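You operate a simulated robot arm through the tools that you are given. There is no shell and no other tool.

The job below is to be done with a simulated robot arm. You get a single attempt, and the scene is never put back.

Task
Clean the bronze block with the brown rag, then grease its top.
Fine: use the grey brush and the yellow tin; put the rag and brush back and close the tin. A coat counts when it lies all over at full strength: go over it till it gets no stronger. What is to be rubbed or washed off counts as gone when no trace of it is left.

It is judged by the outcome, as a careful person would: the job done as asked, and still so three seconds after it is handed in. It fails if anything else is knocked over, pushed out of place, dropped, spilled or broken.

Robot
A 7-joint arm with a two-finger parallel gripper, fixed in place. Base frame: the origin is at the foot of the arm, x ahead of it, y to its left, z up. Readings come in m, degrees, newtons and seconds.
With the tool pointing down near the work surface it reaches from about 0.1 to 0.64 m from the base axis. Its first joint turns from -66.0 to 66.0 degrees. Payload 1.57 kg.
Tool frame: the origin (TCP) lies between the finger pads and is the grasp point; the fingertips stand 0.03 m ahead of it; z points along the fingers, y is the line along which they close. Largest opening 0.08 m; finger width 0.017, thickness 0.012; the body of the gripper, 0.04 by 0.082 m, starts 0.08 m behind the TCP.
Orientation is told as [roll, pitch, yaw] about the base's x, y, z axes, in that order, counted from this pose: with the fingers straight down and closing along the base's y, the tool's x points along the base's -x, its y along +y and its z along -z.

Tools
- The arm moves only by the tool move_arm. Its argument "plan" is a list of rows, each an object of numbers (a shift or turn left out is 0, a gripper value left out holds the last): "dx", "dy", "dz": the shift along the tool's x, y, z in units of 300 mm (1.0 is 300 mm); "rx", "ry", "rz": the turn, a rotation vector about the tool's x, y, z in units of 60 degrees (1.0 is 60 degrees); "hand": the opening, from 0 (shut) to 1 (fully open). In form: [{"dx": .., "dy": .., "dz": .., "rx": .., "ry": .., "rz": .., "hand": ..}, ...]. A call has 1 to 20 rows; each row is the pose to reach, as a shift and turn from the pose commanded when the call began, along the tool's axes at that moment. A call with a number of a shift or a turn outside -1 to 1 is refused whole. Rows are played at 5 a second. More than 0.05 m and 8.6 degrees between two rows, or a gripper value outside its range, and nothing of the call is played. A pose out of reach is approached as far as the arm can. The call stops where the force on the tool passes 40 N (or 10 N more than at its start, if that is more) or the arm is blocked; 0.2 s more then pass. Each finger travels about 0.072 m/s and halts on what it meets, pressing with about 30 N; the grip force reading is that of the motor and also rises with nothing between the fingers. The clock runs only during rows and for 0.2 s after the last one: add rows that repeat a pose to give the fingers time. The reply holds the time, the measured pose of the TCP, the force on the tool along the base axes, the opening and the grip force, in the units named above and with some noise, with the torque about the TCP (base axes, N m) and any sound that the robot's microphone picked up, and new pictures: "views" is both (left out), scene, wrist or none.
- Cameras (640 x 400 px; columns grow to the right, rows downward): "scene" is fixed at [0.0604, 0.4333, 1.4416]; the picture's right is [-0.75, -0.67, 0.00], its down [-0.33, 0.37, -0.87] and it looks along [0.58, -0.64, -0.50] (base axes); focal length 266 px, centre (320, 200). "wrist" rides on the gripper at [0.072, -0.007, -0.122] in the tool frame; the picture's right is [0.09, 1.00, 0.00], its down [-0.84, 0.08, -0.54] and it looks along [-0.54, 0.05, 0.84] (tool axes); focal length 238 px, centre (320, 200). There is no depth. A picture from a camera that has moved, and an enlarged one, comes with that camera's place and axes in the base frame and with its lens. The place of the scene camera against the robot may be out by one fixed shift of up to 0.012 m in any direction.
- enlarge(camera, box): a new picture of the part [left, top, right, bottom] of that camera's present view, enlarged. The clock stands still meanwhile.
- hand_in(): hands the job in; it is judged then, once.

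Nothing tells you positions but the pictures and the camera data. Unless the task says otherwise, let go and move clear before handing in.

The tools are called after "Emit:" as name(argument=value, ...) on one line, values as JSON. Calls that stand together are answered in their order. move_arm: Moves the arm, as the interface text tells. Its arguments: {"type":"object","properties":{"plan":{"type":"array","items":{"type":"object","properties":{"dx":{"type":"number"},"dy":{"type":"number"},"dz":{"type":"number"},"rx":{"type":"number"},"ry":{"type":"number"},"rz":{"type":"number"},"hand":{"type":"number"}}}},"views":{"type":"string","enum":["both","scene","wrist","none"]}},"required":["plan"]} The other tools are called the same way: enlarge (camera, box) takes an enlarged picture of a part of a camera's view; hand_in () hands the job in.

At the start:

```text
time: 0.0
tool_pos: [0.2812, -0.1457, 1.271]
orientation: [0.0, 0.1, 0.1]
ft_force: [-0.4, 0.0, -0.6]
torque: [0.02, 0.01, 0.01]
width: 0.0802
finger_force: 0.0
```

scene: 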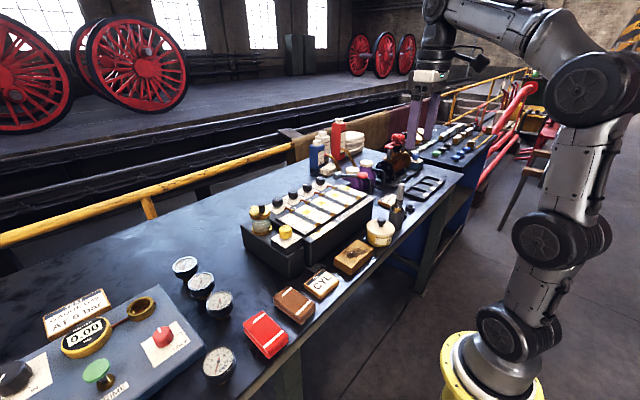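
wrist: 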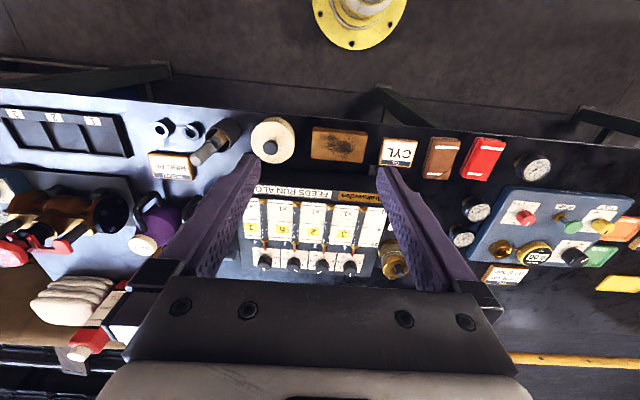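

I see a workbench with a lubricator box, a bronze-coloured block with a dark stain, a brown rag, a red rag, a tin and bottles. I will first enlarge both views to identify everything.

Emit:
enlarge(camera="scene", box=[220, 160, 420, 370])

Emit:
enlarge(camera="scene", box=[300, 100, 480, 220])

Emit:
enlarge(camera="wrist", box=[140, 90, 520, 290])

Emit:
enlarge(camera="wrist", box=[0, 90, 260, 360])

```text
1.90 times, centred on (320, 265) of scene
camera zoom: at [0.0604, 0.4333, 1.4416], right [-0.75, -0.67, 0.0], down [-0.33, 0.37, -0.87], along [0.58, -0.64, -0.5], focal length 506 px, centre (320, 76)
```

zoom: 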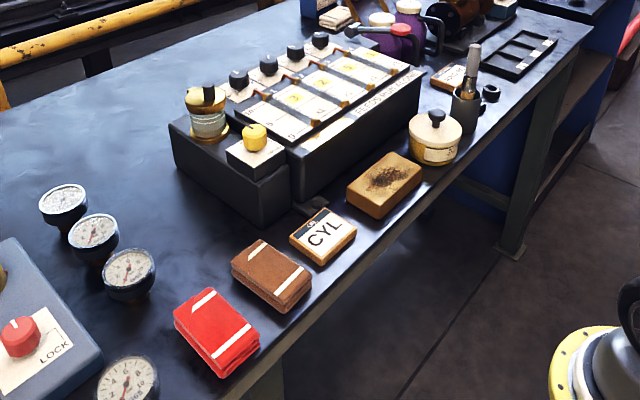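

```text
3.33 times, centred on (390, 160) of scene
camera zoom: at [0.0604, 0.4333, 1.4416], right [-0.75, -0.67, 0.0], down [-0.33, 0.37, -0.87], along [0.58, -0.64, -0.5], focal length 886 px, centre (87, 333)
```

zoom: 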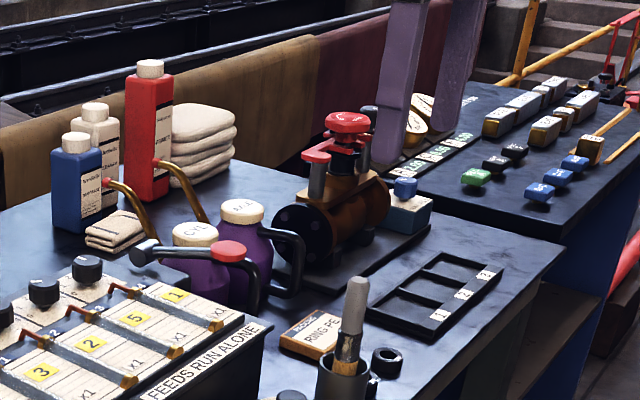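

```text
1.68 times, centred on (330, 190) of wrist
camera zoom: at [0.2095, -0.1529, 1.394], right [-0.09, 1.0, 0.0], down [0.84, 0.08, 0.54], along [0.54, 0.05, -0.84], focal length 401 px, centre (303, 217)
```

zoom: 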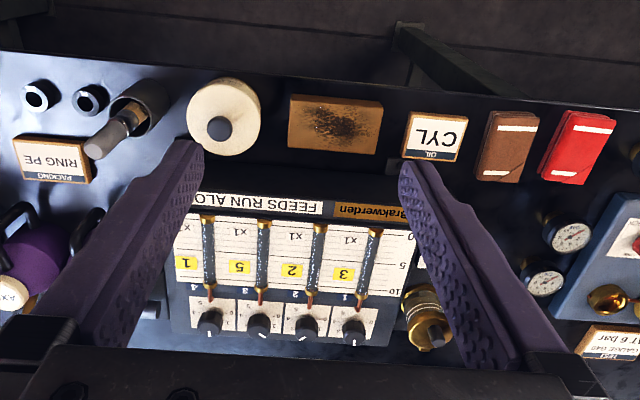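

```text
1.48 times, centred on (130, 225) of wrist
camera zoom: at [0.2095, -0.1529, 1.394], right [-0.09, 1.0, 0.0], down [0.84, 0.08, 0.54], along [0.54, 0.05, -0.84], focal length 353 px, centre (602, 163)
```

zoom: 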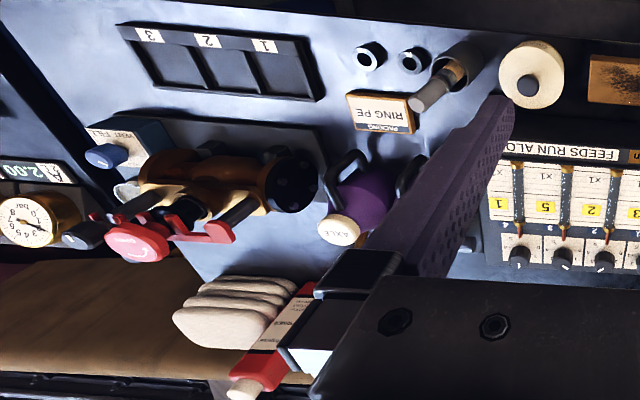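

The bronze block carries a dark sooty patch and sits around (0.40, -0.09). The brown rag is near (0.41, 0.16), the tin near (0.40, -0.24) and the brush cup near (0.37, -0.34). I'll zoom in further to confirm details before moving.

Emit:
enlarge(camera="scene", box=[330, 170, 430, 280])

Emit:
enlarge(camera="scene", box=[230, 260, 350, 370])

Emit:
enlarge(camera="scene", box=[230, 190, 320, 280])

Emit:
enlarge(camera="wrist", box=[180, 100, 380, 200])

```text
3.64 times, centred on (380, 225) of scene
camera zoom: at [0.0604, 0.4333, 1.4416], right [-0.75, -0.67, 0.0], down [-0.33, 0.37, -0.87], along [0.58, -0.64, -0.5], focal length 966 px, centre (102, 109)
```

zoom: 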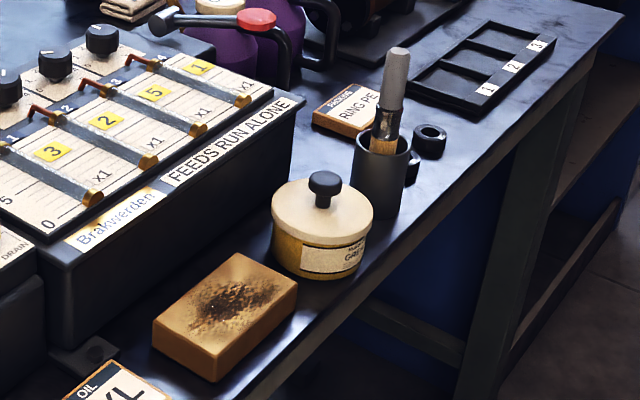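

```text
3.64 times, centred on (290, 315) of scene
camera zoom: at [0.0604, 0.4333, 1.4416], right [-0.75, -0.67, 0.0], down [-0.33, 0.37, -0.87], along [0.58, -0.64, -0.5], focal length 966 px, centre (429, -218)
```

zoom: 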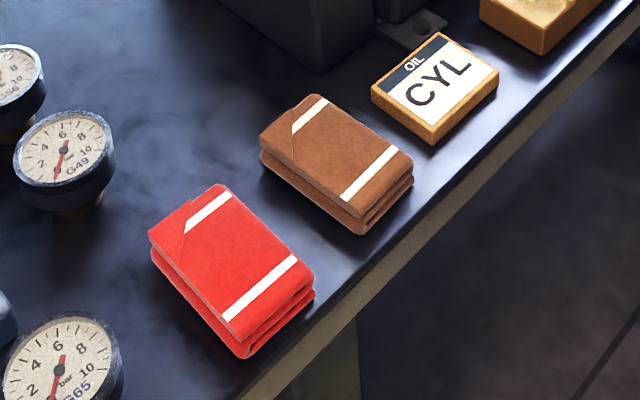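

```text
4.44 times, centred on (275, 235) of scene
camera zoom: at [0.0604, 0.4333, 1.4416], right [-0.75, -0.67, 0.0], down [-0.33, 0.37, -0.87], along [0.58, -0.64, -0.5], focal length 1181 px, centre (520, 44)
```

zoom: 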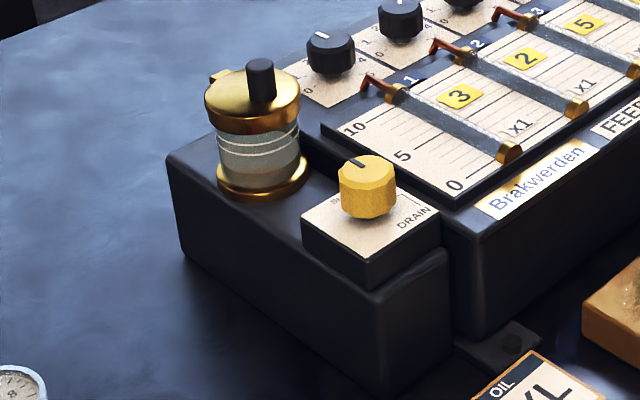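

```text
3.20 times, centred on (280, 150) of wrist
camera zoom: at [0.2095, -0.1529, 1.394], right [-0.09, 1.0, 0.0], down [0.84, 0.08, 0.54], along [0.54, 0.05, -0.84], focal length 763 px, centre (448, 360)
```

zoom: 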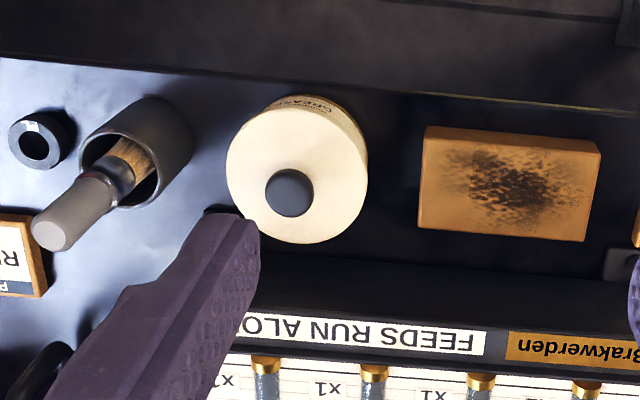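

The tin is labelled GREASE with a cream lid and black knob, and the brush stands handle-up in a dark cup. Next I move the open gripper above the brown rag at a safe height for a closer look.

Emit:
move_arm(plan=[{"dx": -0.04, "dy": 0.098, "dz": 0.065, "hand": 1}, {"dx": -0.08, "dy": 0.196, "dz": 0.13}, {"dx": -0.12, "dy": 0.294, "dz": 0.195}, {"dx": -0.16, "dy": 0.392, "dz": 0.26}, {"dx": -0.2, "dy": 0.49, "dz": 0.325}, {"dx": -0.24, "dy": 0.588, "dz": 0.39}, {"dx": -0.28, "dy": 0.686, "dz": 0.455}, {"dx": -0.32, "dy": 0.784, "dz": 0.52}, {"dx": -0.36, "dy": 0.882, "dz": 0.585}, {"dx": -0.4, "dy": 0.98, "dz": 0.65}, {"dx": -0.4, "dy": 0.98, "dz": 0.65}], views="both")

```text
time: 2.4
tool_pos: [0.4015, 0.1484, 1.0759]
orientation: [0.1, -0.1, 0.1]
ft_force: [0.0, 0.5, 0.0]
torque: [0.01, 0.01, -0.02]
width: 0.08
finger_force: 0.0
camera wrist: at [0.3287, 0.1419, 1.1977], right [-0.09, 1.0, 0.0], down [0.84, 0.08, 0.54], along [0.54, 0.05, -0.84], focal length 238 px, centre (320, 200)
```

scene: 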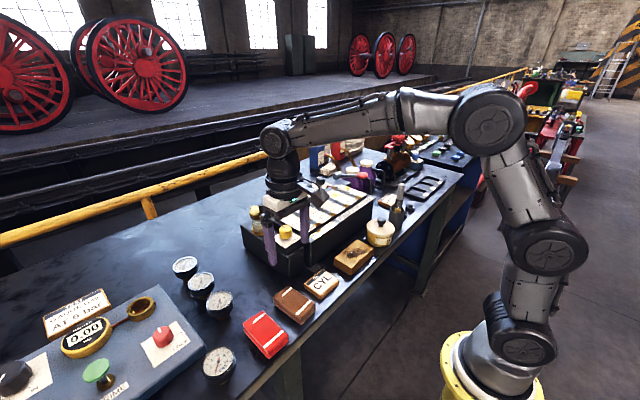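
wrist: 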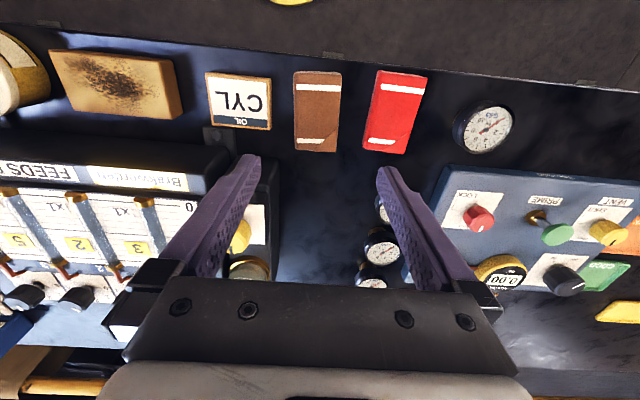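

The brown rag is at about (0.40, 0.144), top near z 0.886, about 0.10 x 0.056 m and turned roughly 3° counter-clockwise. I descend to just above it and look again.

Emit:
move_arm(plan=[{"dy": -0.005, "dz": 0.1, "rz": -0.02, "hand": 0.9}, {"dy": -0.01, "dz": 0.2, "rz": -0.04}, {"dy": -0.015, "dz": 0.3, "rz": -0.057}, {"dy": -0.015, "dz": 0.387, "rz": -0.057}, {"dy": -0.015, "dz": 0.387, "rz": -0.057}], views="both")

```text
time: 3.6
tool_pos: [0.4007, 0.1408, 0.9593]
orientation: [0.0, 0.0, 3.5]
ft_force: [0.4, -0.1, 0.1]
torque: [0.01, 0.0, 0.01]
width: 0.0722
finger_force: 0.0
camera wrist: at [0.3296, 0.1299, 1.0818], right [-0.15, 0.99, 0.0], down [0.83, 0.13, 0.54], along [0.54, 0.08, -0.84], focal length 238 px, centre (320, 200)
```

scene: 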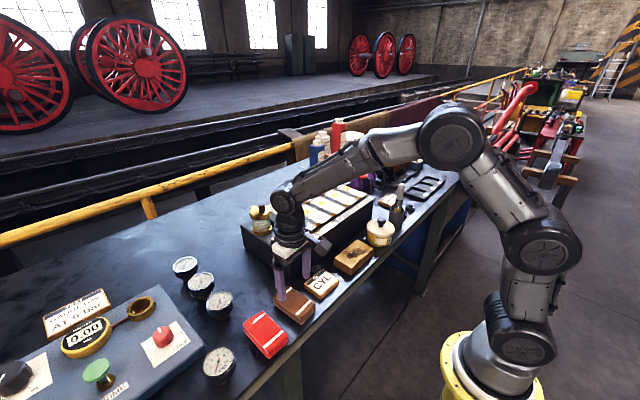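
wrist: 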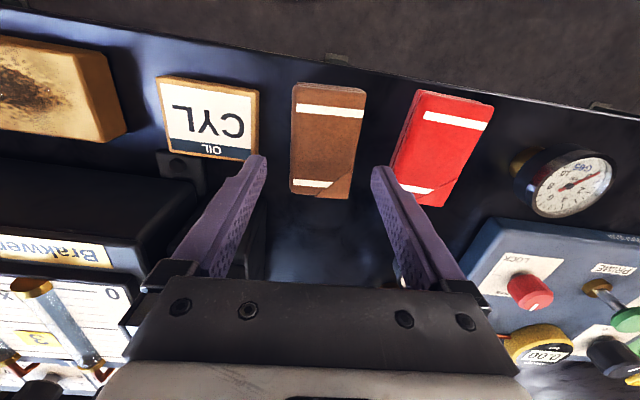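

The rag lies squarely between the fingers, about 4 mm to the left of the tool centre. I want its thickness and the table height before descending, so I zoom in on it.

Emit:
enlarge(camera="scene", box=[265, 280, 325, 330])

Emit:
enlarge(camera="wrist", box=[260, 70, 400, 210])

Emit:
enlarge(camera="scene", box=[325, 230, 385, 280])

```text
8.00 times, centred on (295, 305) of scene
camera zoom: at [0.0604, 0.4333, 1.4416], right [-0.75, -0.67, 0.0], down [-0.33, 0.37, -0.87], along [0.58, -0.64, -0.5], focal length 2126 px, centre (520, -640)
```

zoom: 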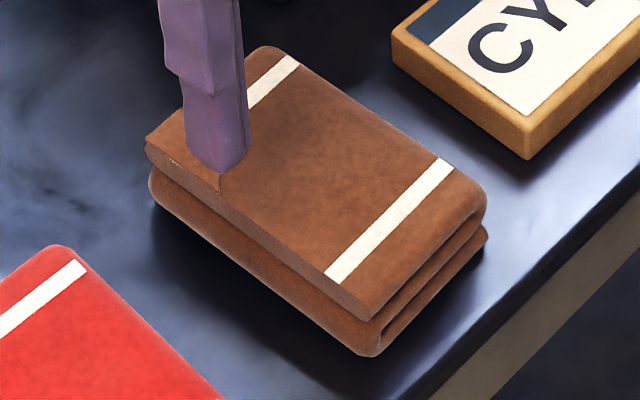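

```text
2.86 times, centred on (330, 140) of wrist
camera zoom: at [0.3296, 0.1299, 1.0818], right [-0.15, 0.99, 0.0], down [0.83, 0.13, 0.54], along [0.54, 0.08, -0.84], focal length 681 px, centre (291, 371)
```

zoom: 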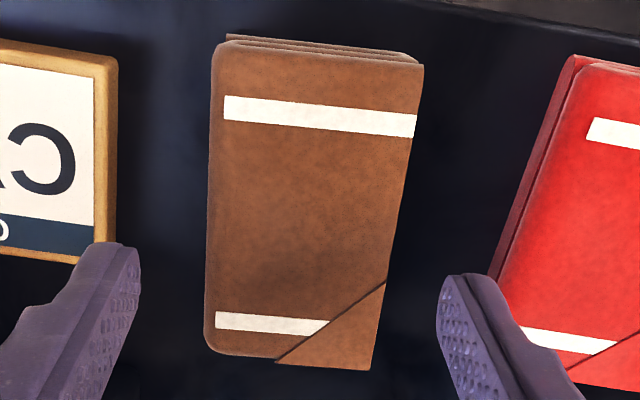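

```text
8.00 times, centred on (355, 255) of scene
camera zoom: at [0.0604, 0.4333, 1.4416], right [-0.75, -0.67, 0.0], down [-0.33, 0.37, -0.87], along [0.58, -0.64, -0.5], focal length 2126 px, centre (40, -240)
```

zoom: 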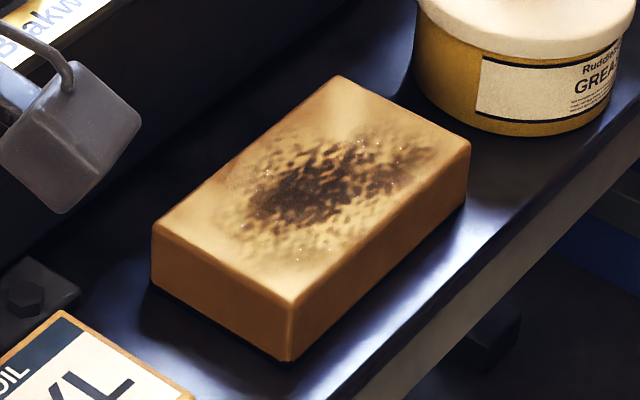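

The rag is about 17 mm thick and the block about 27 mm tall, putting the table near z 0.869. I centre on the rag and lower with the fingers straddling it to just below its top.

Emit:
move_arm(plan=[{"dx": -0.007, "dy": 0.012, "dz": 0.04, "rz": -0.017, "hand": 0.9}, {"dx": -0.007, "dy": 0.012, "dz": 0.08, "rz": -0.017}, {"dx": -0.007, "dy": 0.012, "dz": 0.12, "rz": -0.017}, {"dx": -0.007, "dy": 0.012, "dz": 0.16, "rz": -0.017}, {"dx": -0.007, "dy": 0.012, "dz": 0.16, "rz": -0.017}], views="both")

Emit:
enlarge(camera="scene", box=[265, 280, 325, 330])

Emit:
enlarge(camera="wrist", box=[200, 40, 440, 240])

```text
time: 4.8
tool_pos: [0.4024, 0.1473, 0.9122]
orientation: [0.0, -0.1, 4.7]
ft_force: [-0.4, -1.1, 0.4]
torque: [-0.02, 0.0, 0.04]
width: 0.0719
finger_force: 0.0
camera wrist: at [0.3317, 0.135, 1.0342], right [-0.17, 0.99, 0.0], down [0.83, 0.14, 0.54], along [0.53, 0.09, -0.84], focal length 238 px, centre (320, 200)
```

scene: 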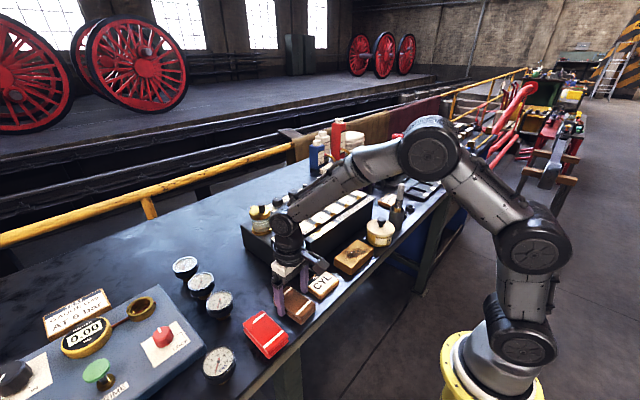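
wrist: 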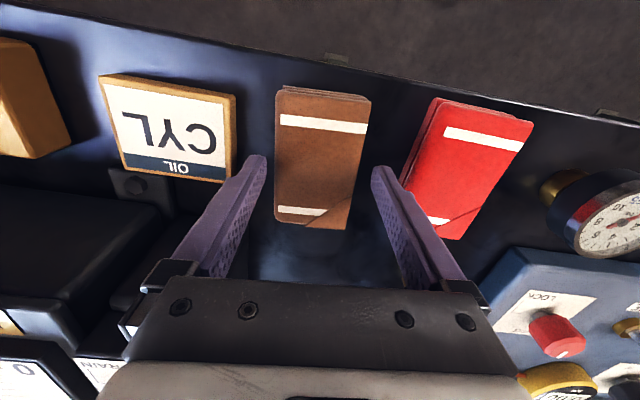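

```text
8.00 times, centred on (295, 305) of scene
camera zoom: at [0.0604, 0.4333, 1.4416], right [-0.75, -0.67, 0.0], down [-0.33, 0.37, -0.87], along [0.58, -0.64, -0.5], focal length 2126 px, centre (520, -640)
```

zoom: 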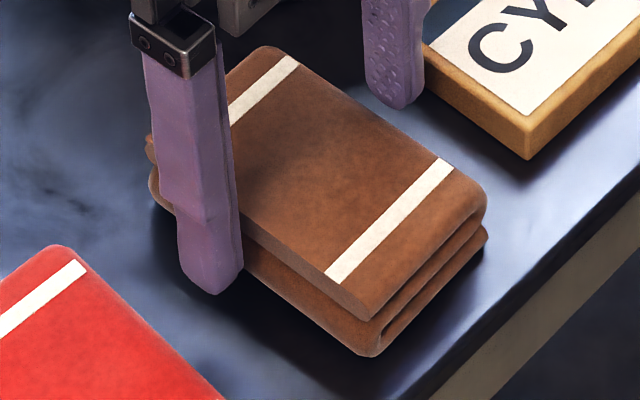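

```text
2.00 times, centred on (320, 140) of wrist
camera zoom: at [0.3317, 0.135, 1.0342], right [-0.17, 0.99, 0.0], down [0.83, 0.14, 0.54], along [0.53, 0.09, -0.84], focal length 477 px, centre (320, 320)
```

zoom: 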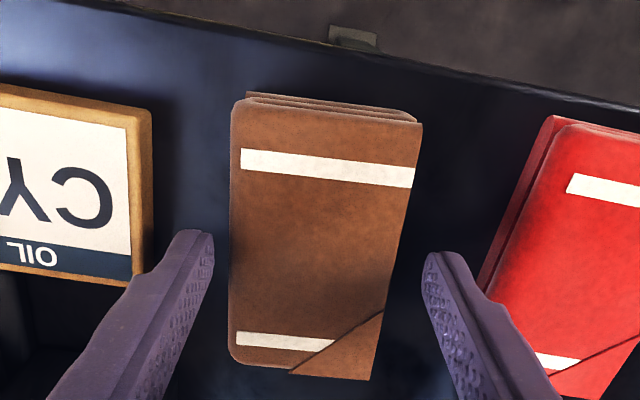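

The fingers straddle the rag evenly. I'll creep down a few millimetres and watch the force to find out how near the fingertips are to the table.

Emit:
move_arm(plan=[{"dz": 0.0033}, {"dz": 0.0067}, {"dz": 0.01}, {"dz": 0.0133}, {"dz": 0.0133}], views="none")

Emit:
enlarge(camera="scene", box=[265, 280, 325, 330])

```text
time: 6.0
tool_pos: [0.4018, 0.1487, 0.9063]
orientation: [0.1, 0.1, 4.6]
ft_force: [0.1, -0.5, 0.3]
torque: [0.0, 0.01, 0.01]
width: 0.0718
finger_force: 0.1
```

```text
8.00 times, centred on (295, 305) of scene
camera zoom: at [0.0604, 0.4333, 1.4416], right [-0.75, -0.67, 0.0], down [-0.33, 0.37, -0.87], along [0.58, -0.64, -0.5], focal length 2126 px, centre (520, -640)
```

zoom: 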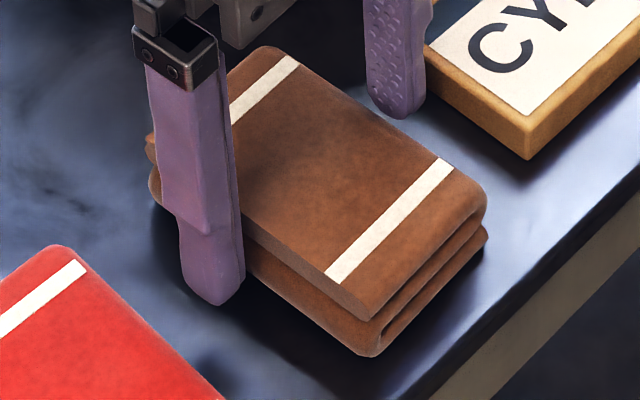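

No contact yet with the fingertips at about z 0.877. I continue down a further 3 mm.

Emit:
move_arm(plan=[{"dz": 0.0033}, {"dz": 0.0067}, {"dz": 0.01}, {"dz": 0.01}], views="none")

Emit:
enlarge(camera="scene", box=[265, 280, 325, 330])

```text
time: 7.0
tool_pos: [0.4022, 0.1472, 0.9041]
orientation: [0.0, 0.1, 4.6]
ft_force: [-0.2, -0.6, -0.3]
torque: [0.0, -0.01, 0.0]
width: 0.072
finger_force: 0.1
```

```text
8.00 times, centred on (295, 305) of scene
camera zoom: at [0.0604, 0.4333, 1.4416], right [-0.75, -0.67, 0.0], down [-0.33, 0.37, -0.87], along [0.58, -0.64, -0.5], focal length 2126 px, centre (520, -640)
```

zoom: 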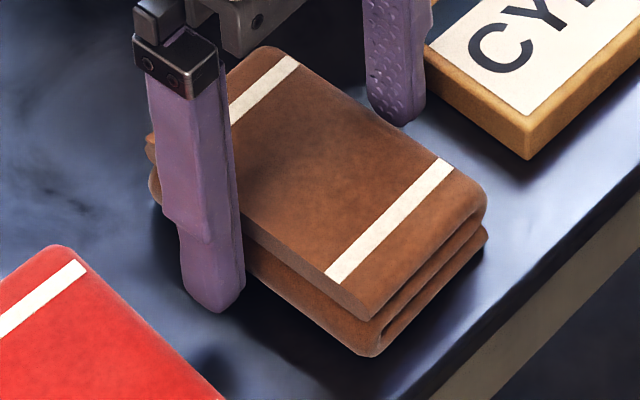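

Still no contact; I continue slowly by another 3 mm to find the table.

Emit:
move_arm(plan=[{"dz": 0.0033}, {"dz": 0.0033}, {"dz": 0.0067}, {"dz": 0.0067}, {"dz": 0.01}, {"dz": 0.01}], views="none")

Emit:
enlarge(camera="scene", box=[265, 280, 325, 330])

```text
time: 8.4
tool_pos: [0.4022, 0.1471, 0.9018]
orientation: [0.0, -0.1, 4.5]
ft_force: [0.1, -1.0, -0.3]
torque: [0.03, -0.01, -0.02]
width: 0.0722
finger_force: 0.0
```

```text
8.00 times, centred on (295, 305) of scene
camera zoom: at [0.0604, 0.4333, 1.4416], right [-0.75, -0.67, 0.0], down [-0.33, 0.37, -0.87], along [0.58, -0.64, -0.5], focal length 2126 px, centre (520, -640)
```

zoom: 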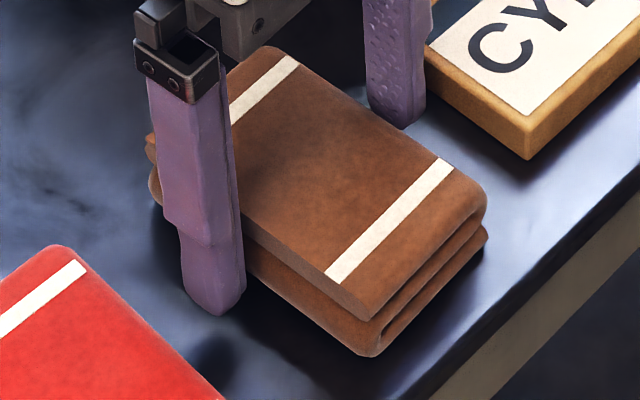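

I keep feeling for the table, another 3 mm in small steps.

Emit:
move_arm(plan=[{"dz": 0.0033}, {"dz": 0.0033}, {"dz": 0.0067}, {"dz": 0.0067}, {"dz": 0.01}, {"dz": 0.01}], views="wrist")

Emit:
enlarge(camera="scene", box=[265, 280, 325, 330])

```text
time: 9.8
tool_pos: [0.4031, 0.1477, 0.9014]
orientation: [0.0, 0.0, 4.5]
ft_force: [0.2, -0.7, 0.0]
torque: [0.03, 0.01, 0.03]
width: 0.0721
finger_force: 0.1
camera wrist: at [0.3313, 0.1347, 1.0223], right [-0.17, 0.99, 0.0], down [0.83, 0.14, 0.54], along [0.53, 0.09, -0.84], focal length 238 px, centre (320, 200)
```

wrist: 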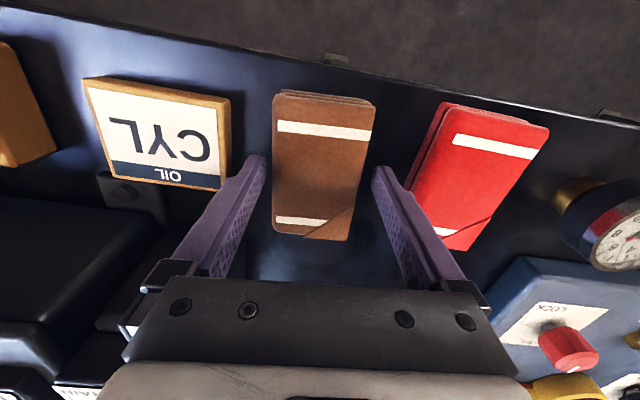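

```text
8.00 times, centred on (295, 305) of scene
camera zoom: at [0.0604, 0.4333, 1.4416], right [-0.75, -0.67, 0.0], down [-0.33, 0.37, -0.87], along [0.58, -0.64, -0.5], focal length 2126 px, centre (520, -640)
```

zoom: 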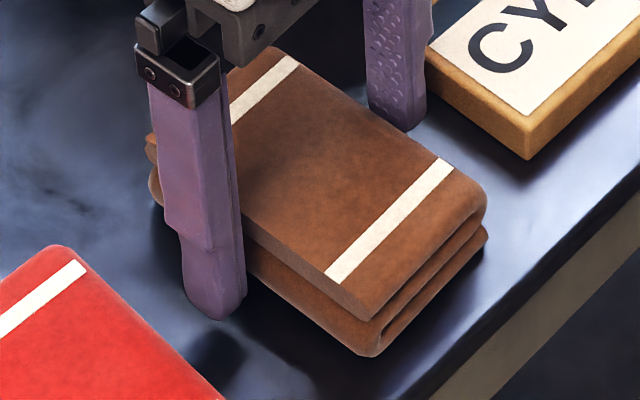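

Still free of the table. I go another 3 mm down, watching the force.

Emit:
move_arm(plan=[{"dz": 0.0033}, {"dz": 0.0033}, {"dz": 0.0067}, {"dz": 0.0067}, {"dz": 0.01}, {"dz": 0.01}, {"dz": 0.01}], views="none")

Emit:
enlarge(camera="scene", box=[265, 280, 325, 330])

```text
time: 11.4
tool_pos: [0.403, 0.1474, 0.8971]
orientation: [-0.1, 0.0, 4.6]
ft_force: [1.1, 0.7, -0.4]
torque: [-0.01, -0.02, 0.01]
width: 0.0721
finger_force: 0.1
```

```text
8.00 times, centred on (295, 305) of scene
camera zoom: at [0.0604, 0.4333, 1.4416], right [-0.75, -0.67, 0.0], down [-0.33, 0.37, -0.87], along [0.58, -0.64, -0.5], focal length 2126 px, centre (520, -640)
```

zoom: 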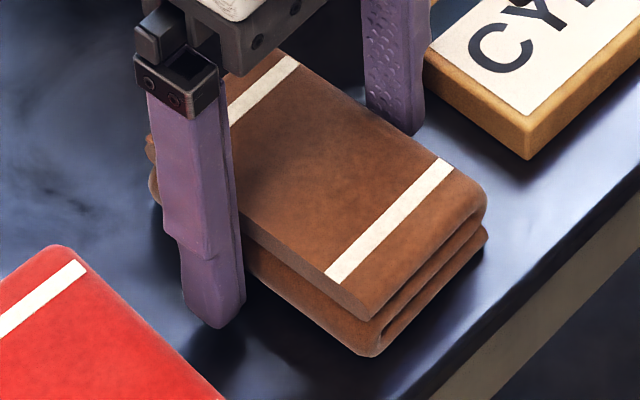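

Still free at a tip height of about 0.867. Another small step down.

Emit:
move_arm(plan=[{"dz": 0.0033}, {"dz": 0.0033}, {"dz": 0.0067}, {"dz": 0.0067}, {"dz": 0.01}, {"dz": 0.01}, {"dz": 0.01}], views="none")

Emit:
enlarge(camera="scene", box=[265, 280, 325, 330])

```text
time: 13.0
tool_pos: [0.4035, 0.1467, 0.8934]
orientation: [0.0, 0.0, 4.6]
ft_force: [0.4, -0.8, 0.5]
torque: [-0.01, -0.01, 0.03]
width: 0.0718
finger_force: 0.0
```

```text
8.00 times, centred on (295, 305) of scene
camera zoom: at [0.0604, 0.4333, 1.4416], right [-0.75, -0.67, 0.0], down [-0.33, 0.37, -0.87], along [0.58, -0.64, -0.5], focal length 2126 px, centre (520, -640)
```

zoom: 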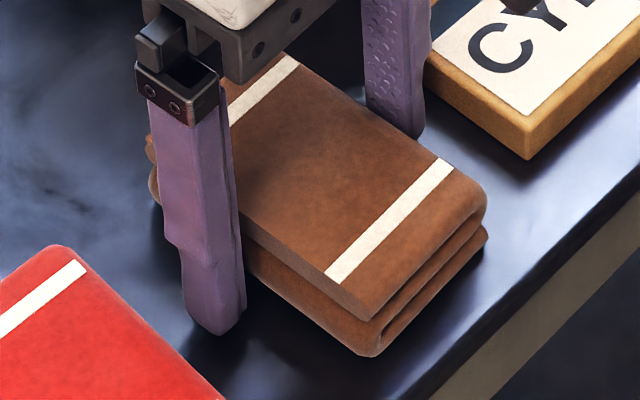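

No contact at a tip height of about 0.864. Continue gently.

Emit:
move_arm(plan=[{"dz": 0.0033}, {"dz": 0.0033}, {"dz": 0.0067}, {"dz": 0.0067}, {"dz": 0.01}, {"dz": 0.01}, {"dz": 0.01}], views="none")

Emit:
enlarge(camera="scene", box=[265, 280, 325, 330])

```text
time: 14.6
tool_pos: [0.402, 0.1466, 0.8925]
orientation: [0.0, -0.1, 4.5]
ft_force: [-0.1, 0.3, -1.1]
torque: [-0.02, 0.01, 0.03]
width: 0.0719
finger_force: 0.2
```

```text
8.00 times, centred on (295, 305) of scene
camera zoom: at [0.0604, 0.4333, 1.4416], right [-0.75, -0.67, 0.0], down [-0.33, 0.37, -0.87], along [0.58, -0.64, -0.5], focal length 2126 px, centre (520, -640)
```

zoom: 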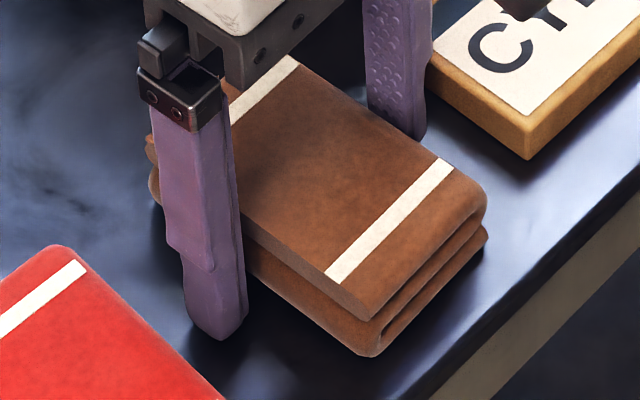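

Nearly there by the look of the shadow. Two more millimetres.

Emit:
move_arm(plan=[{"dz": 0.0033}, {"dz": 0.0033}, {"dz": 0.0067}, {"dz": 0.0067}, {"dz": 0.0067}], views="none")

Emit:
enlarge(camera="scene", box=[265, 280, 325, 330])

```text
time: 15.8
tool_pos: [0.4032, 0.1471, 0.8905]
orientation: [0.0, 0.0, 4.5]
ft_force: [-9.6, -4.4, 23.4]
torque: [-0.41, 0.41, -0.05]
width: 0.0719
finger_force: 0.0
```

```text
8.00 times, centred on (295, 305) of scene
camera zoom: at [0.0598, 0.4331, 1.4417], right [-0.75, -0.67, 0.0], down [-0.33, 0.37, -0.87], along [0.58, -0.64, -0.5], focal length 2126 px, centre (520, -640)
```

zoom: 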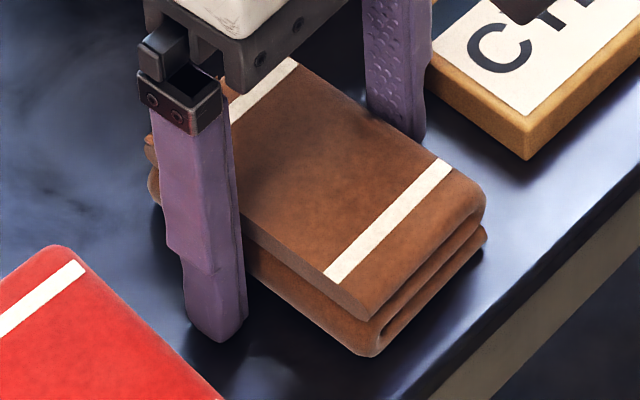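

Contact: the table is at about z 0.861 (TCP 0.891). I raise about 7 mm so the rag will protrude below the fingertips, then close on it.

Emit:
move_arm(plan=[{"dz": -0.01, "hand": 0.9}, {"dz": -0.025}, {"dz": -0.025}, {"dz": -0.025, "hand": 0.6}, {"dz": -0.025, "hand": 0.3}, {"dz": -0.025, "hand": 0.0}, {"dz": -0.025, "hand": 0.0}, {"dz": -0.025, "hand": 0.0}], views="wrist")

Emit:
enlarge(camera="scene", box=[265, 280, 325, 330])

```text
time: 17.6
tool_pos: [0.4034, 0.1473, 0.8945]
orientation: [0.0, 0.0, 4.6]
ft_force: [0.2, 0.4, 0.3]
torque: [0.01, -0.05, -0.01]
width: 0.0594
finger_force: 29.7
camera wrist: at [0.3313, 0.135, 1.0174], right [-0.17, 0.99, 0.0], down [0.83, 0.14, 0.54], along [0.53, 0.09, -0.84], focal length 238 px, centre (320, 200)
```

wrist: 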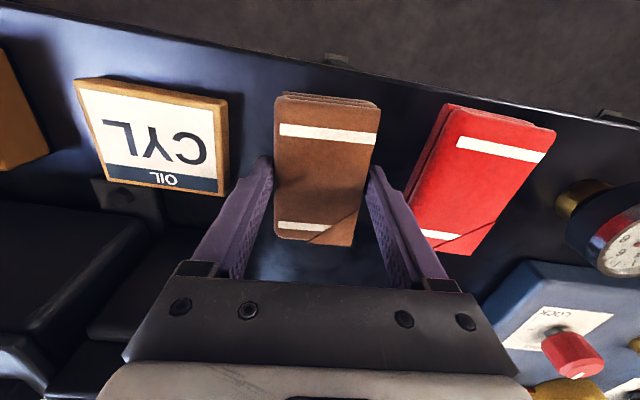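

```text
8.00 times, centred on (295, 305) of scene
camera zoom: at [0.0604, 0.4333, 1.4416], right [-0.75, -0.67, 0.0], down [-0.33, 0.37, -0.87], along [0.58, -0.64, -0.5], focal length 2126 px, centre (520, -640)
```

zoom: 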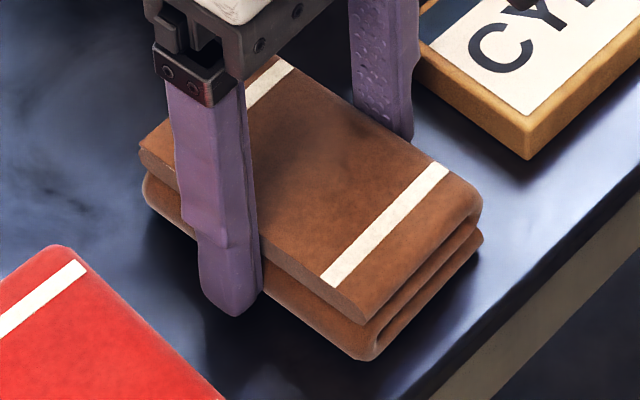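

The rag is gripped (width 59 mm, 30 N). I lift it straight up about 80 mm and check that it is held.

Emit:
move_arm(plan=[{"dz": -0.03, "hand": 0}, {"dz": -0.08}, {"dz": -0.15}, {"dz": -0.22}, {"dz": -0.27}, {"dz": -0.27}], views="both")

Emit:
enlarge(camera="scene", box=[250, 220, 350, 310])

```text
time: 19.0
tool_pos: [0.4014, 0.1491, 0.9785]
orientation: [-0.1, 0.0, 4.6]
ft_force: [0.0, 0.1, -0.3]
torque: [-0.02, -0.02, -0.01]
width: 0.0589
finger_force: 29.6
camera wrist: at [0.3305, 0.1366, 1.1003], right [-0.17, 0.99, 0.0], down [0.83, 0.14, 0.54], along [0.53, 0.09, -0.84], focal length 238 px, centre (320, 200)
```

scene: 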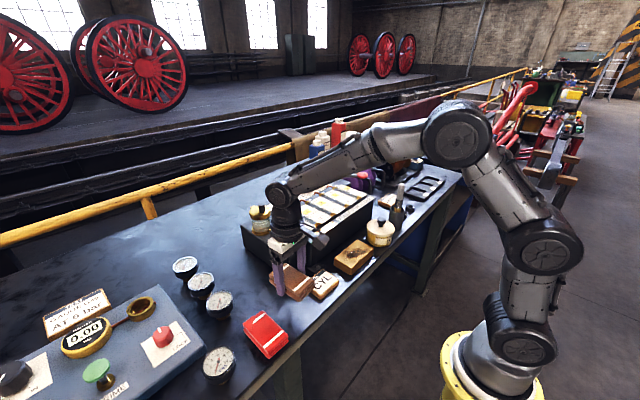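
wrist: 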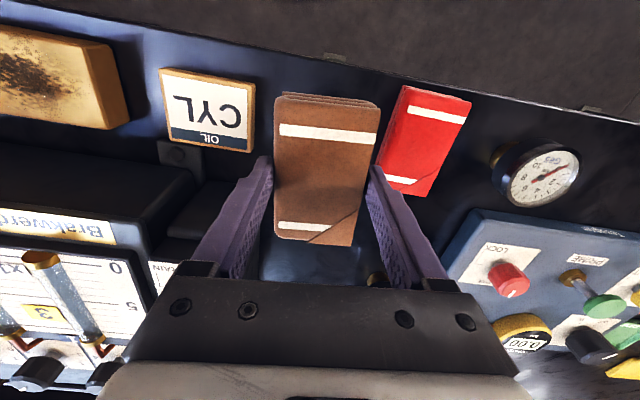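

```text
4.44 times, centred on (300, 265) of scene
camera zoom: at [0.0604, 0.4333, 1.4416], right [-0.75, -0.67, 0.0], down [-0.33, 0.37, -0.87], along [0.58, -0.64, -0.5], focal length 1181 px, centre (409, -89)
```

zoom: 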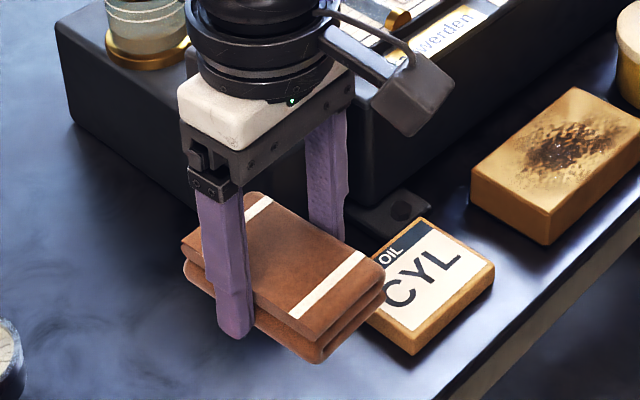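

The rag is securely held. Next I carry it across at this height to above the bronze block (about x 0.393, y -0.094) and line it up.

Emit:
move_arm(plan=[{"dx": 0.013, "dy": -0.11, "rz": 0.01, "hand": 0}, {"dx": 0.027, "dy": -0.23, "rz": 0.02}, {"dx": 0.041, "dy": -0.35, "rz": 0.03}, {"dx": 0.055, "dy": -0.47, "rz": 0.04}, {"dx": 0.069, "dy": -0.59, "rz": 0.05}, {"dx": 0.083, "dy": -0.7, "rz": 0.06}, {"dx": 0.094, "dy": -0.798, "rz": 0.06}, {"dx": 0.094, "dy": -0.798, "rz": 0.06}, {"dx": 0.094, "dy": -0.798, "rz": 0.06}], views="both")

Emit:
enlarge(camera="scene", box=[310, 190, 420, 290])

Emit:
enlarge(camera="wrist", box=[160, 40, 480, 240])

```text
time: 21.0
tool_pos: [0.3916, -0.0941, 0.9752]
orientation: [-0.1, 0.0, 1.0]
ft_force: [0.1, -0.6, -0.5]
torque: [0.01, 0.02, -0.03]
width: 0.059
finger_force: 29.8
camera wrist: at [0.3205, -0.1021, 1.0975], right [-0.11, 0.99, 0.0], down [0.84, 0.09, 0.54], along [0.54, 0.06, -0.84], focal length 238 px, centre (320, 200)
```

scene: 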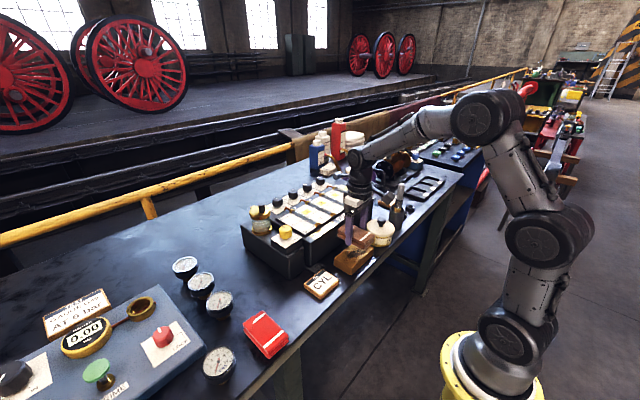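
wrist: 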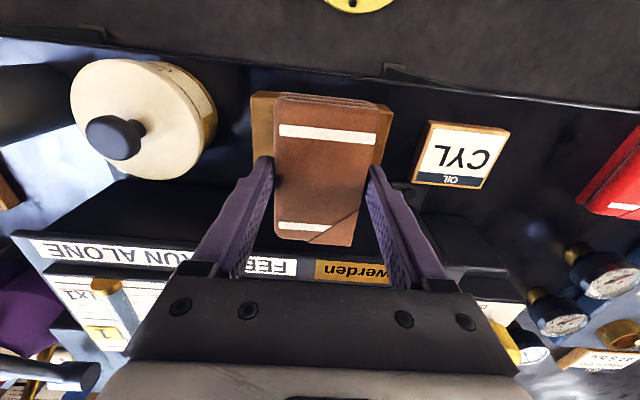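

```text
4.00 times, centred on (365, 240) of scene
camera zoom: at [0.0604, 0.4333, 1.4416], right [-0.75, -0.67, 0.0], down [-0.33, 0.37, -0.87], along [0.58, -0.64, -0.5], focal length 1063 px, centre (140, 40)
```

zoom: 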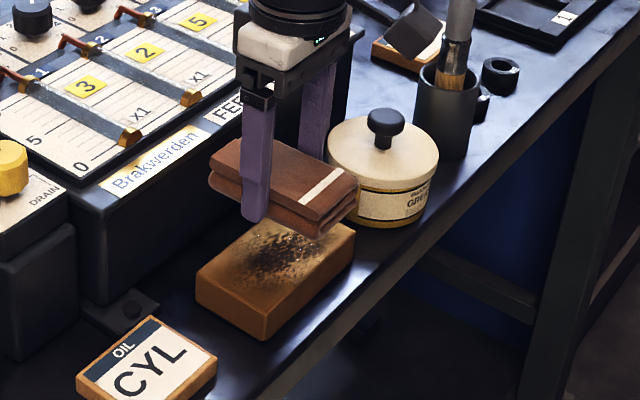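

```text
2.00 times, centred on (320, 140) of wrist
camera zoom: at [0.3205, -0.1021, 1.0975], right [-0.11, 0.99, 0.0], down [0.84, 0.09, 0.54], along [0.54, 0.06, -0.84], focal length 477 px, centre (320, 320)
```

zoom: 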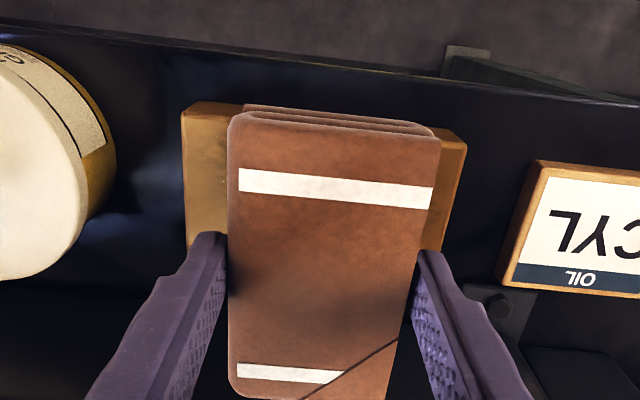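

The rag hangs squarely above the block, covering it fully in x; the tin edge is at about y -0.19, so I must stay right of that. I descend to just above the block's top.

Emit:
move_arm(plan=[{"dz": 0.05, "hand": 0}, {"dz": 0.1}, {"dz": 0.14}, {"dz": 0.16}, {"dz": 0.16}], views="none")

Emit:
enlarge(camera="scene", box=[325, 220, 395, 280])

```text
time: 22.2
tool_pos: [0.3924, -0.0931, 0.9275]
orientation: [0.0, 0.0, 1.0]
ft_force: [0.8, -0.3, -0.5]
torque: [0.04, 0.01, 0.01]
width: 0.0591
finger_force: 30.2
```

```text
6.67 times, centred on (360, 250) of scene
camera zoom: at [0.0604, 0.4333, 1.4416], right [-0.75, -0.67, 0.0], down [-0.33, 0.37, -0.87], along [0.58, -0.64, -0.5], focal length 1772 px, centre (53, -133)
```

zoom: 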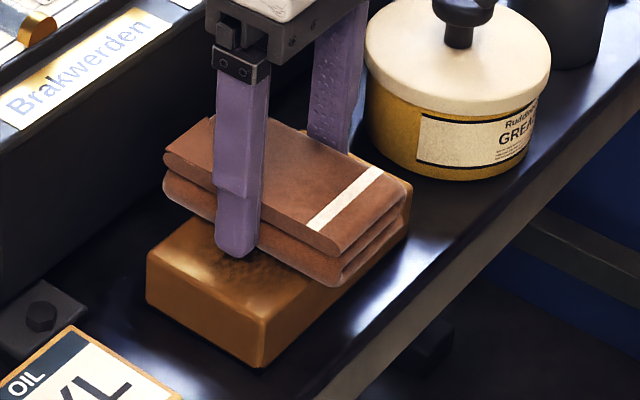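

The rag is just above the block. I lower it in 1 mm steps until I feel contact.

Emit:
move_arm(plan=[{"dz": 0.0033, "hand": 0}, {"dz": 0.0067}, {"dz": 0.01}, {"dz": 0.01}], views="none")

Emit:
enlarge(camera="scene", box=[325, 220, 395, 280])

```text
time: 23.2
tool_pos: [0.3945, -0.0937, 0.9259]
orientation: [0.0, 0.0, 1.0]
ft_force: [-2.7, -1.3, 6.3]
torque: [-0.02, 0.18, 0.01]
width: 0.0589
finger_force: 30.0
```

```text
6.67 times, centred on (360, 250) of scene
camera zoom: at [0.0602, 0.4333, 1.4416], right [-0.75, -0.67, 0.0], down [-0.33, 0.37, -0.87], along [0.58, -0.64, -0.5], focal length 1772 px, centre (53, -133)
```

zoom: 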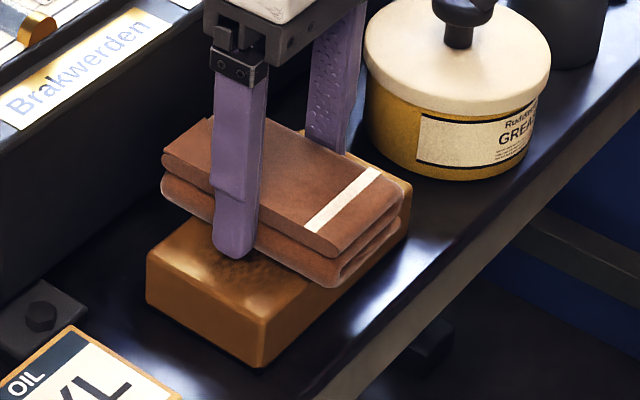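

Light contact of about 6 N. Now I rub along y over the block's length and check that the block stays put.

Emit:
move_arm(plan=[{"dy": -0.03, "hand": 0}, {"dy": -0.06}, {"dy": -0.09}, {"dy": -0.115}, {"dy": -0.09}, {"dy": -0.06}, {"dy": -0.03}, {"dy": 0}, {"dy": 0.03}, {"dy": 0.06}, {"dy": 0.09}, {"dy": 0.12}], views="both")

Emit:
enlarge(camera="scene", box=[325, 220, 395, 280])

Emit:
enlarge(camera="wrist", box=[160, 40, 480, 240])

```text
time: 25.8
tool_pos: [0.3944, -0.0573, 0.9266]
orientation: [0.0, 0.0, 0.9]
ft_force: [0.3, -0.5, -0.6]
torque: [-0.02, -0.01, -0.02]
width: 0.059
finger_force: 30.4
camera wrist: at [0.3217, -0.0644, 1.0488], right [-0.11, 0.99, 0.0], down [0.84, 0.09, 0.54], along [0.54, 0.06, -0.84], focal length 238 px, centre (320, 200)
```

scene: 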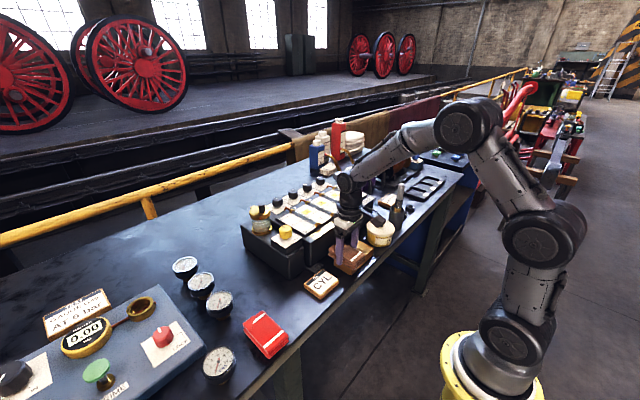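
wrist: 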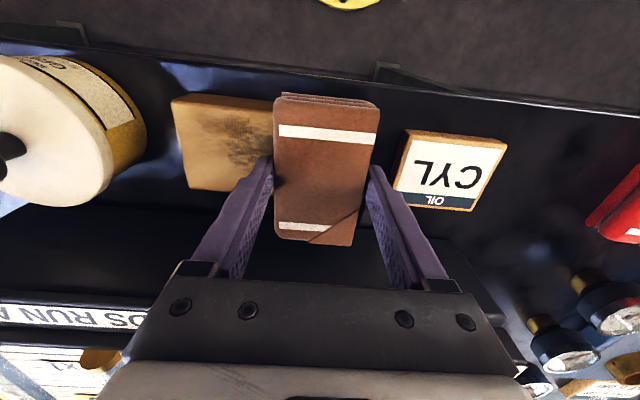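

```text
6.67 times, centred on (360, 250) of scene
camera zoom: at [0.0604, 0.4333, 1.4416], right [-0.75, -0.67, 0.0], down [-0.33, 0.37, -0.87], along [0.58, -0.64, -0.5], focal length 1772 px, centre (53, -133)
```

zoom: 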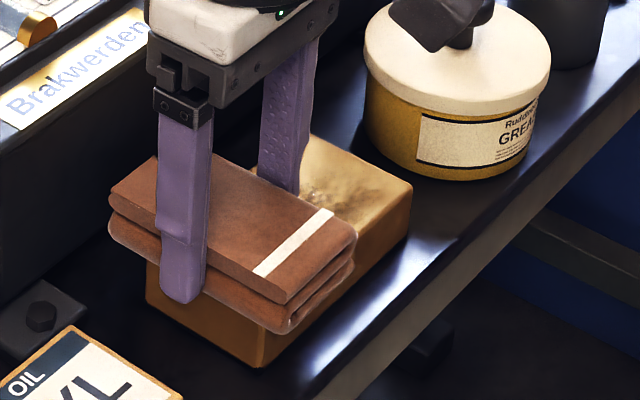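

```text
2.00 times, centred on (320, 140) of wrist
camera zoom: at [0.3217, -0.0644, 1.0488], right [-0.11, 0.99, 0.0], down [0.84, 0.09, 0.54], along [0.54, 0.06, -0.84], focal length 477 px, centre (320, 320)
```

zoom: 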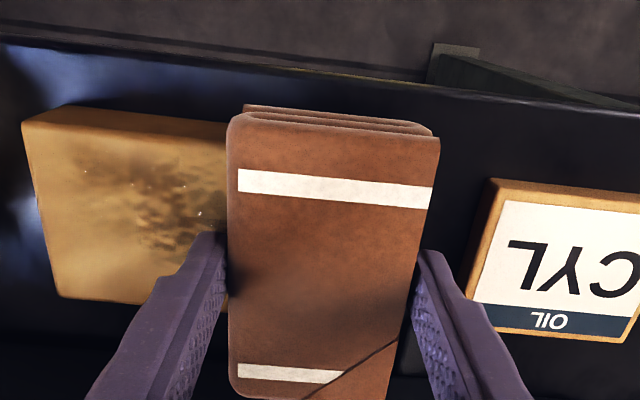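

It works: the soot is fading and the block hasn't moved. Contact has become very light, so I press about 1 mm more and keep rubbing back and forth.

Emit:
move_arm(plan=[{"dz": 0.0033, "hand": 0}, {"dy": -0.03, "dz": 0.005}, {"dy": -0.06, "dz": 0.005}, {"dy": -0.09, "dz": 0.005}, {"dy": -0.12, "dz": 0.005}, {"dy": -0.15, "dz": 0.005}, {"dy": -0.18, "dz": 0.005}, {"dy": -0.21, "dz": 0.005}, {"dy": -0.235, "dz": 0.005}, {"dy": -0.21, "dz": 0.005}, {"dy": -0.18, "dz": 0.005}, {"dy": -0.15, "dz": 0.005}, {"dy": -0.12, "dz": 0.005}, {"dy": -0.09, "dz": 0.005}, {"dy": -0.06, "dz": 0.005}, {"dy": -0.03, "dz": 0.005}, {"dy": 0.0, "dz": 0.005}], views="wrist")

Emit:
enlarge(camera="scene", box=[325, 220, 395, 280])

Emit:
enlarge(camera="wrist", box=[160, 40, 480, 240])

```text
time: 29.4
tool_pos: [0.3941, -0.057, 0.9267]
orientation: [0.0, -0.1, 0.8]
ft_force: [2.8, -7.6, 17.4]
torque: [-0.42, -0.41, -0.11]
width: 0.059
finger_force: 29.7
camera wrist: at [0.3221, -0.0647, 1.0482], right [-0.11, 0.99, 0.0], down [0.83, 0.09, 0.54], along [0.54, 0.06, -0.84], focal length 238 px, centre (320, 200)
```

wrist: 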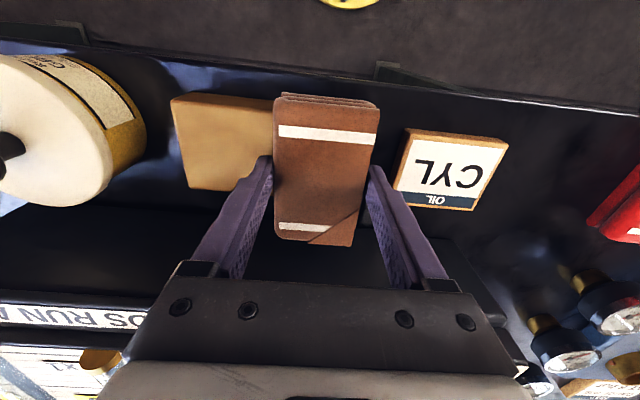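

```text
6.67 times, centred on (360, 250) of scene
camera zoom: at [0.0602, 0.4332, 1.4417], right [-0.75, -0.67, 0.0], down [-0.33, 0.37, -0.87], along [0.58, -0.64, -0.5], focal length 1772 px, centre (53, -133)
```

zoom: 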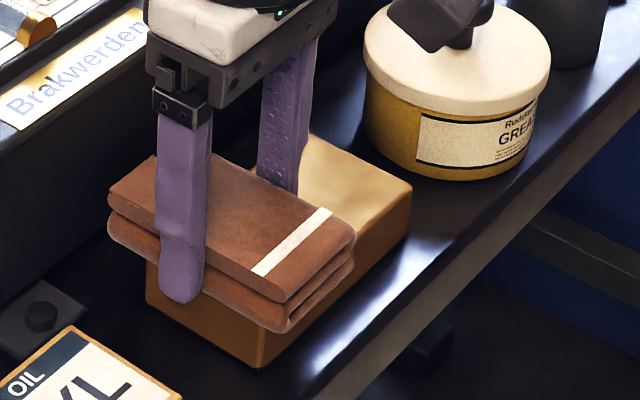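

```text
2.00 times, centred on (320, 140) of wrist
camera zoom: at [0.3221, -0.0647, 1.0482], right [-0.11, 0.99, 0.0], down [0.83, 0.09, 0.54], along [0.54, 0.06, -0.84], focal length 477 px, centre (320, 320)
```

zoom: 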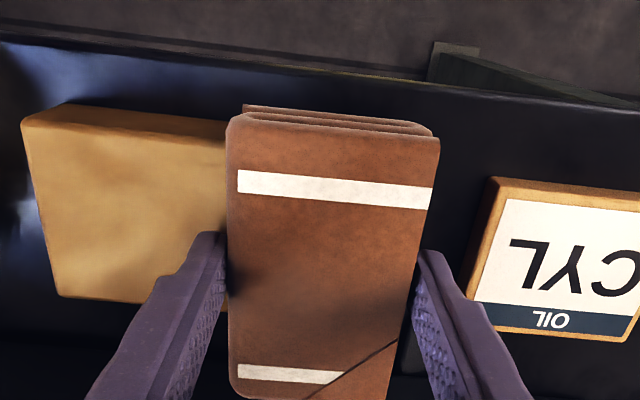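

The visible part is clean. I do one more full pass with slightly lighter pressure plus small sideways shifts, then lift to inspect.

Emit:
move_arm(plan=[{"dy": 0.03, "dz": -0.001, "hand": 0}, {"dy": 0.0, "dz": -0.001, "dx": 0.02}, {"dy": -0.03, "dx": 0.03, "dz": -0.001}, {"dy": -0.06, "dx": 0.03, "dz": -0.001}, {"dy": -0.09, "dx": 0.03, "dz": -0.001}, {"dy": -0.12, "dx": 0.03, "dz": -0.001}, {"dy": -0.15, "dx": 0.03, "dz": -0.001}, {"dy": -0.18, "dx": 0.03, "dz": -0.001}, {"dy": -0.21, "dx": 0.02, "dz": -0.001}, {"dy": -0.235, "dx": 0.0, "dz": -0.001}, {"dy": -0.21, "dx": -0.02, "dz": -0.001}, {"dy": -0.18, "dx": -0.03, "dz": -0.001}, {"dy": -0.15, "dx": -0.03, "dz": -0.001}, {"dy": -0.12, "dx": -0.03, "dz": -0.001}, {"dy": -0.09, "dx": -0.03, "dz": -0.001}, {"dy": -0.06, "dx": -0.03, "dz": -0.001}, {"dy": -0.03, "dx": -0.02, "dz": -0.001}, {"dy": 0.0, "dx": 0.0, "dz": -0.001}, {"dy": 0.03, "dx": 0.0, "dz": -0.001}], views="none")

```text
time: 33.4
tool_pos: [0.392, -0.0488, 0.9247]
orientation: [0.0, 0.0, 1.0]
ft_force: [1.3, -7.6, 14.8]
torque: [-0.4, -0.57, -0.27]
width: 0.0588
finger_force: 30.2
```

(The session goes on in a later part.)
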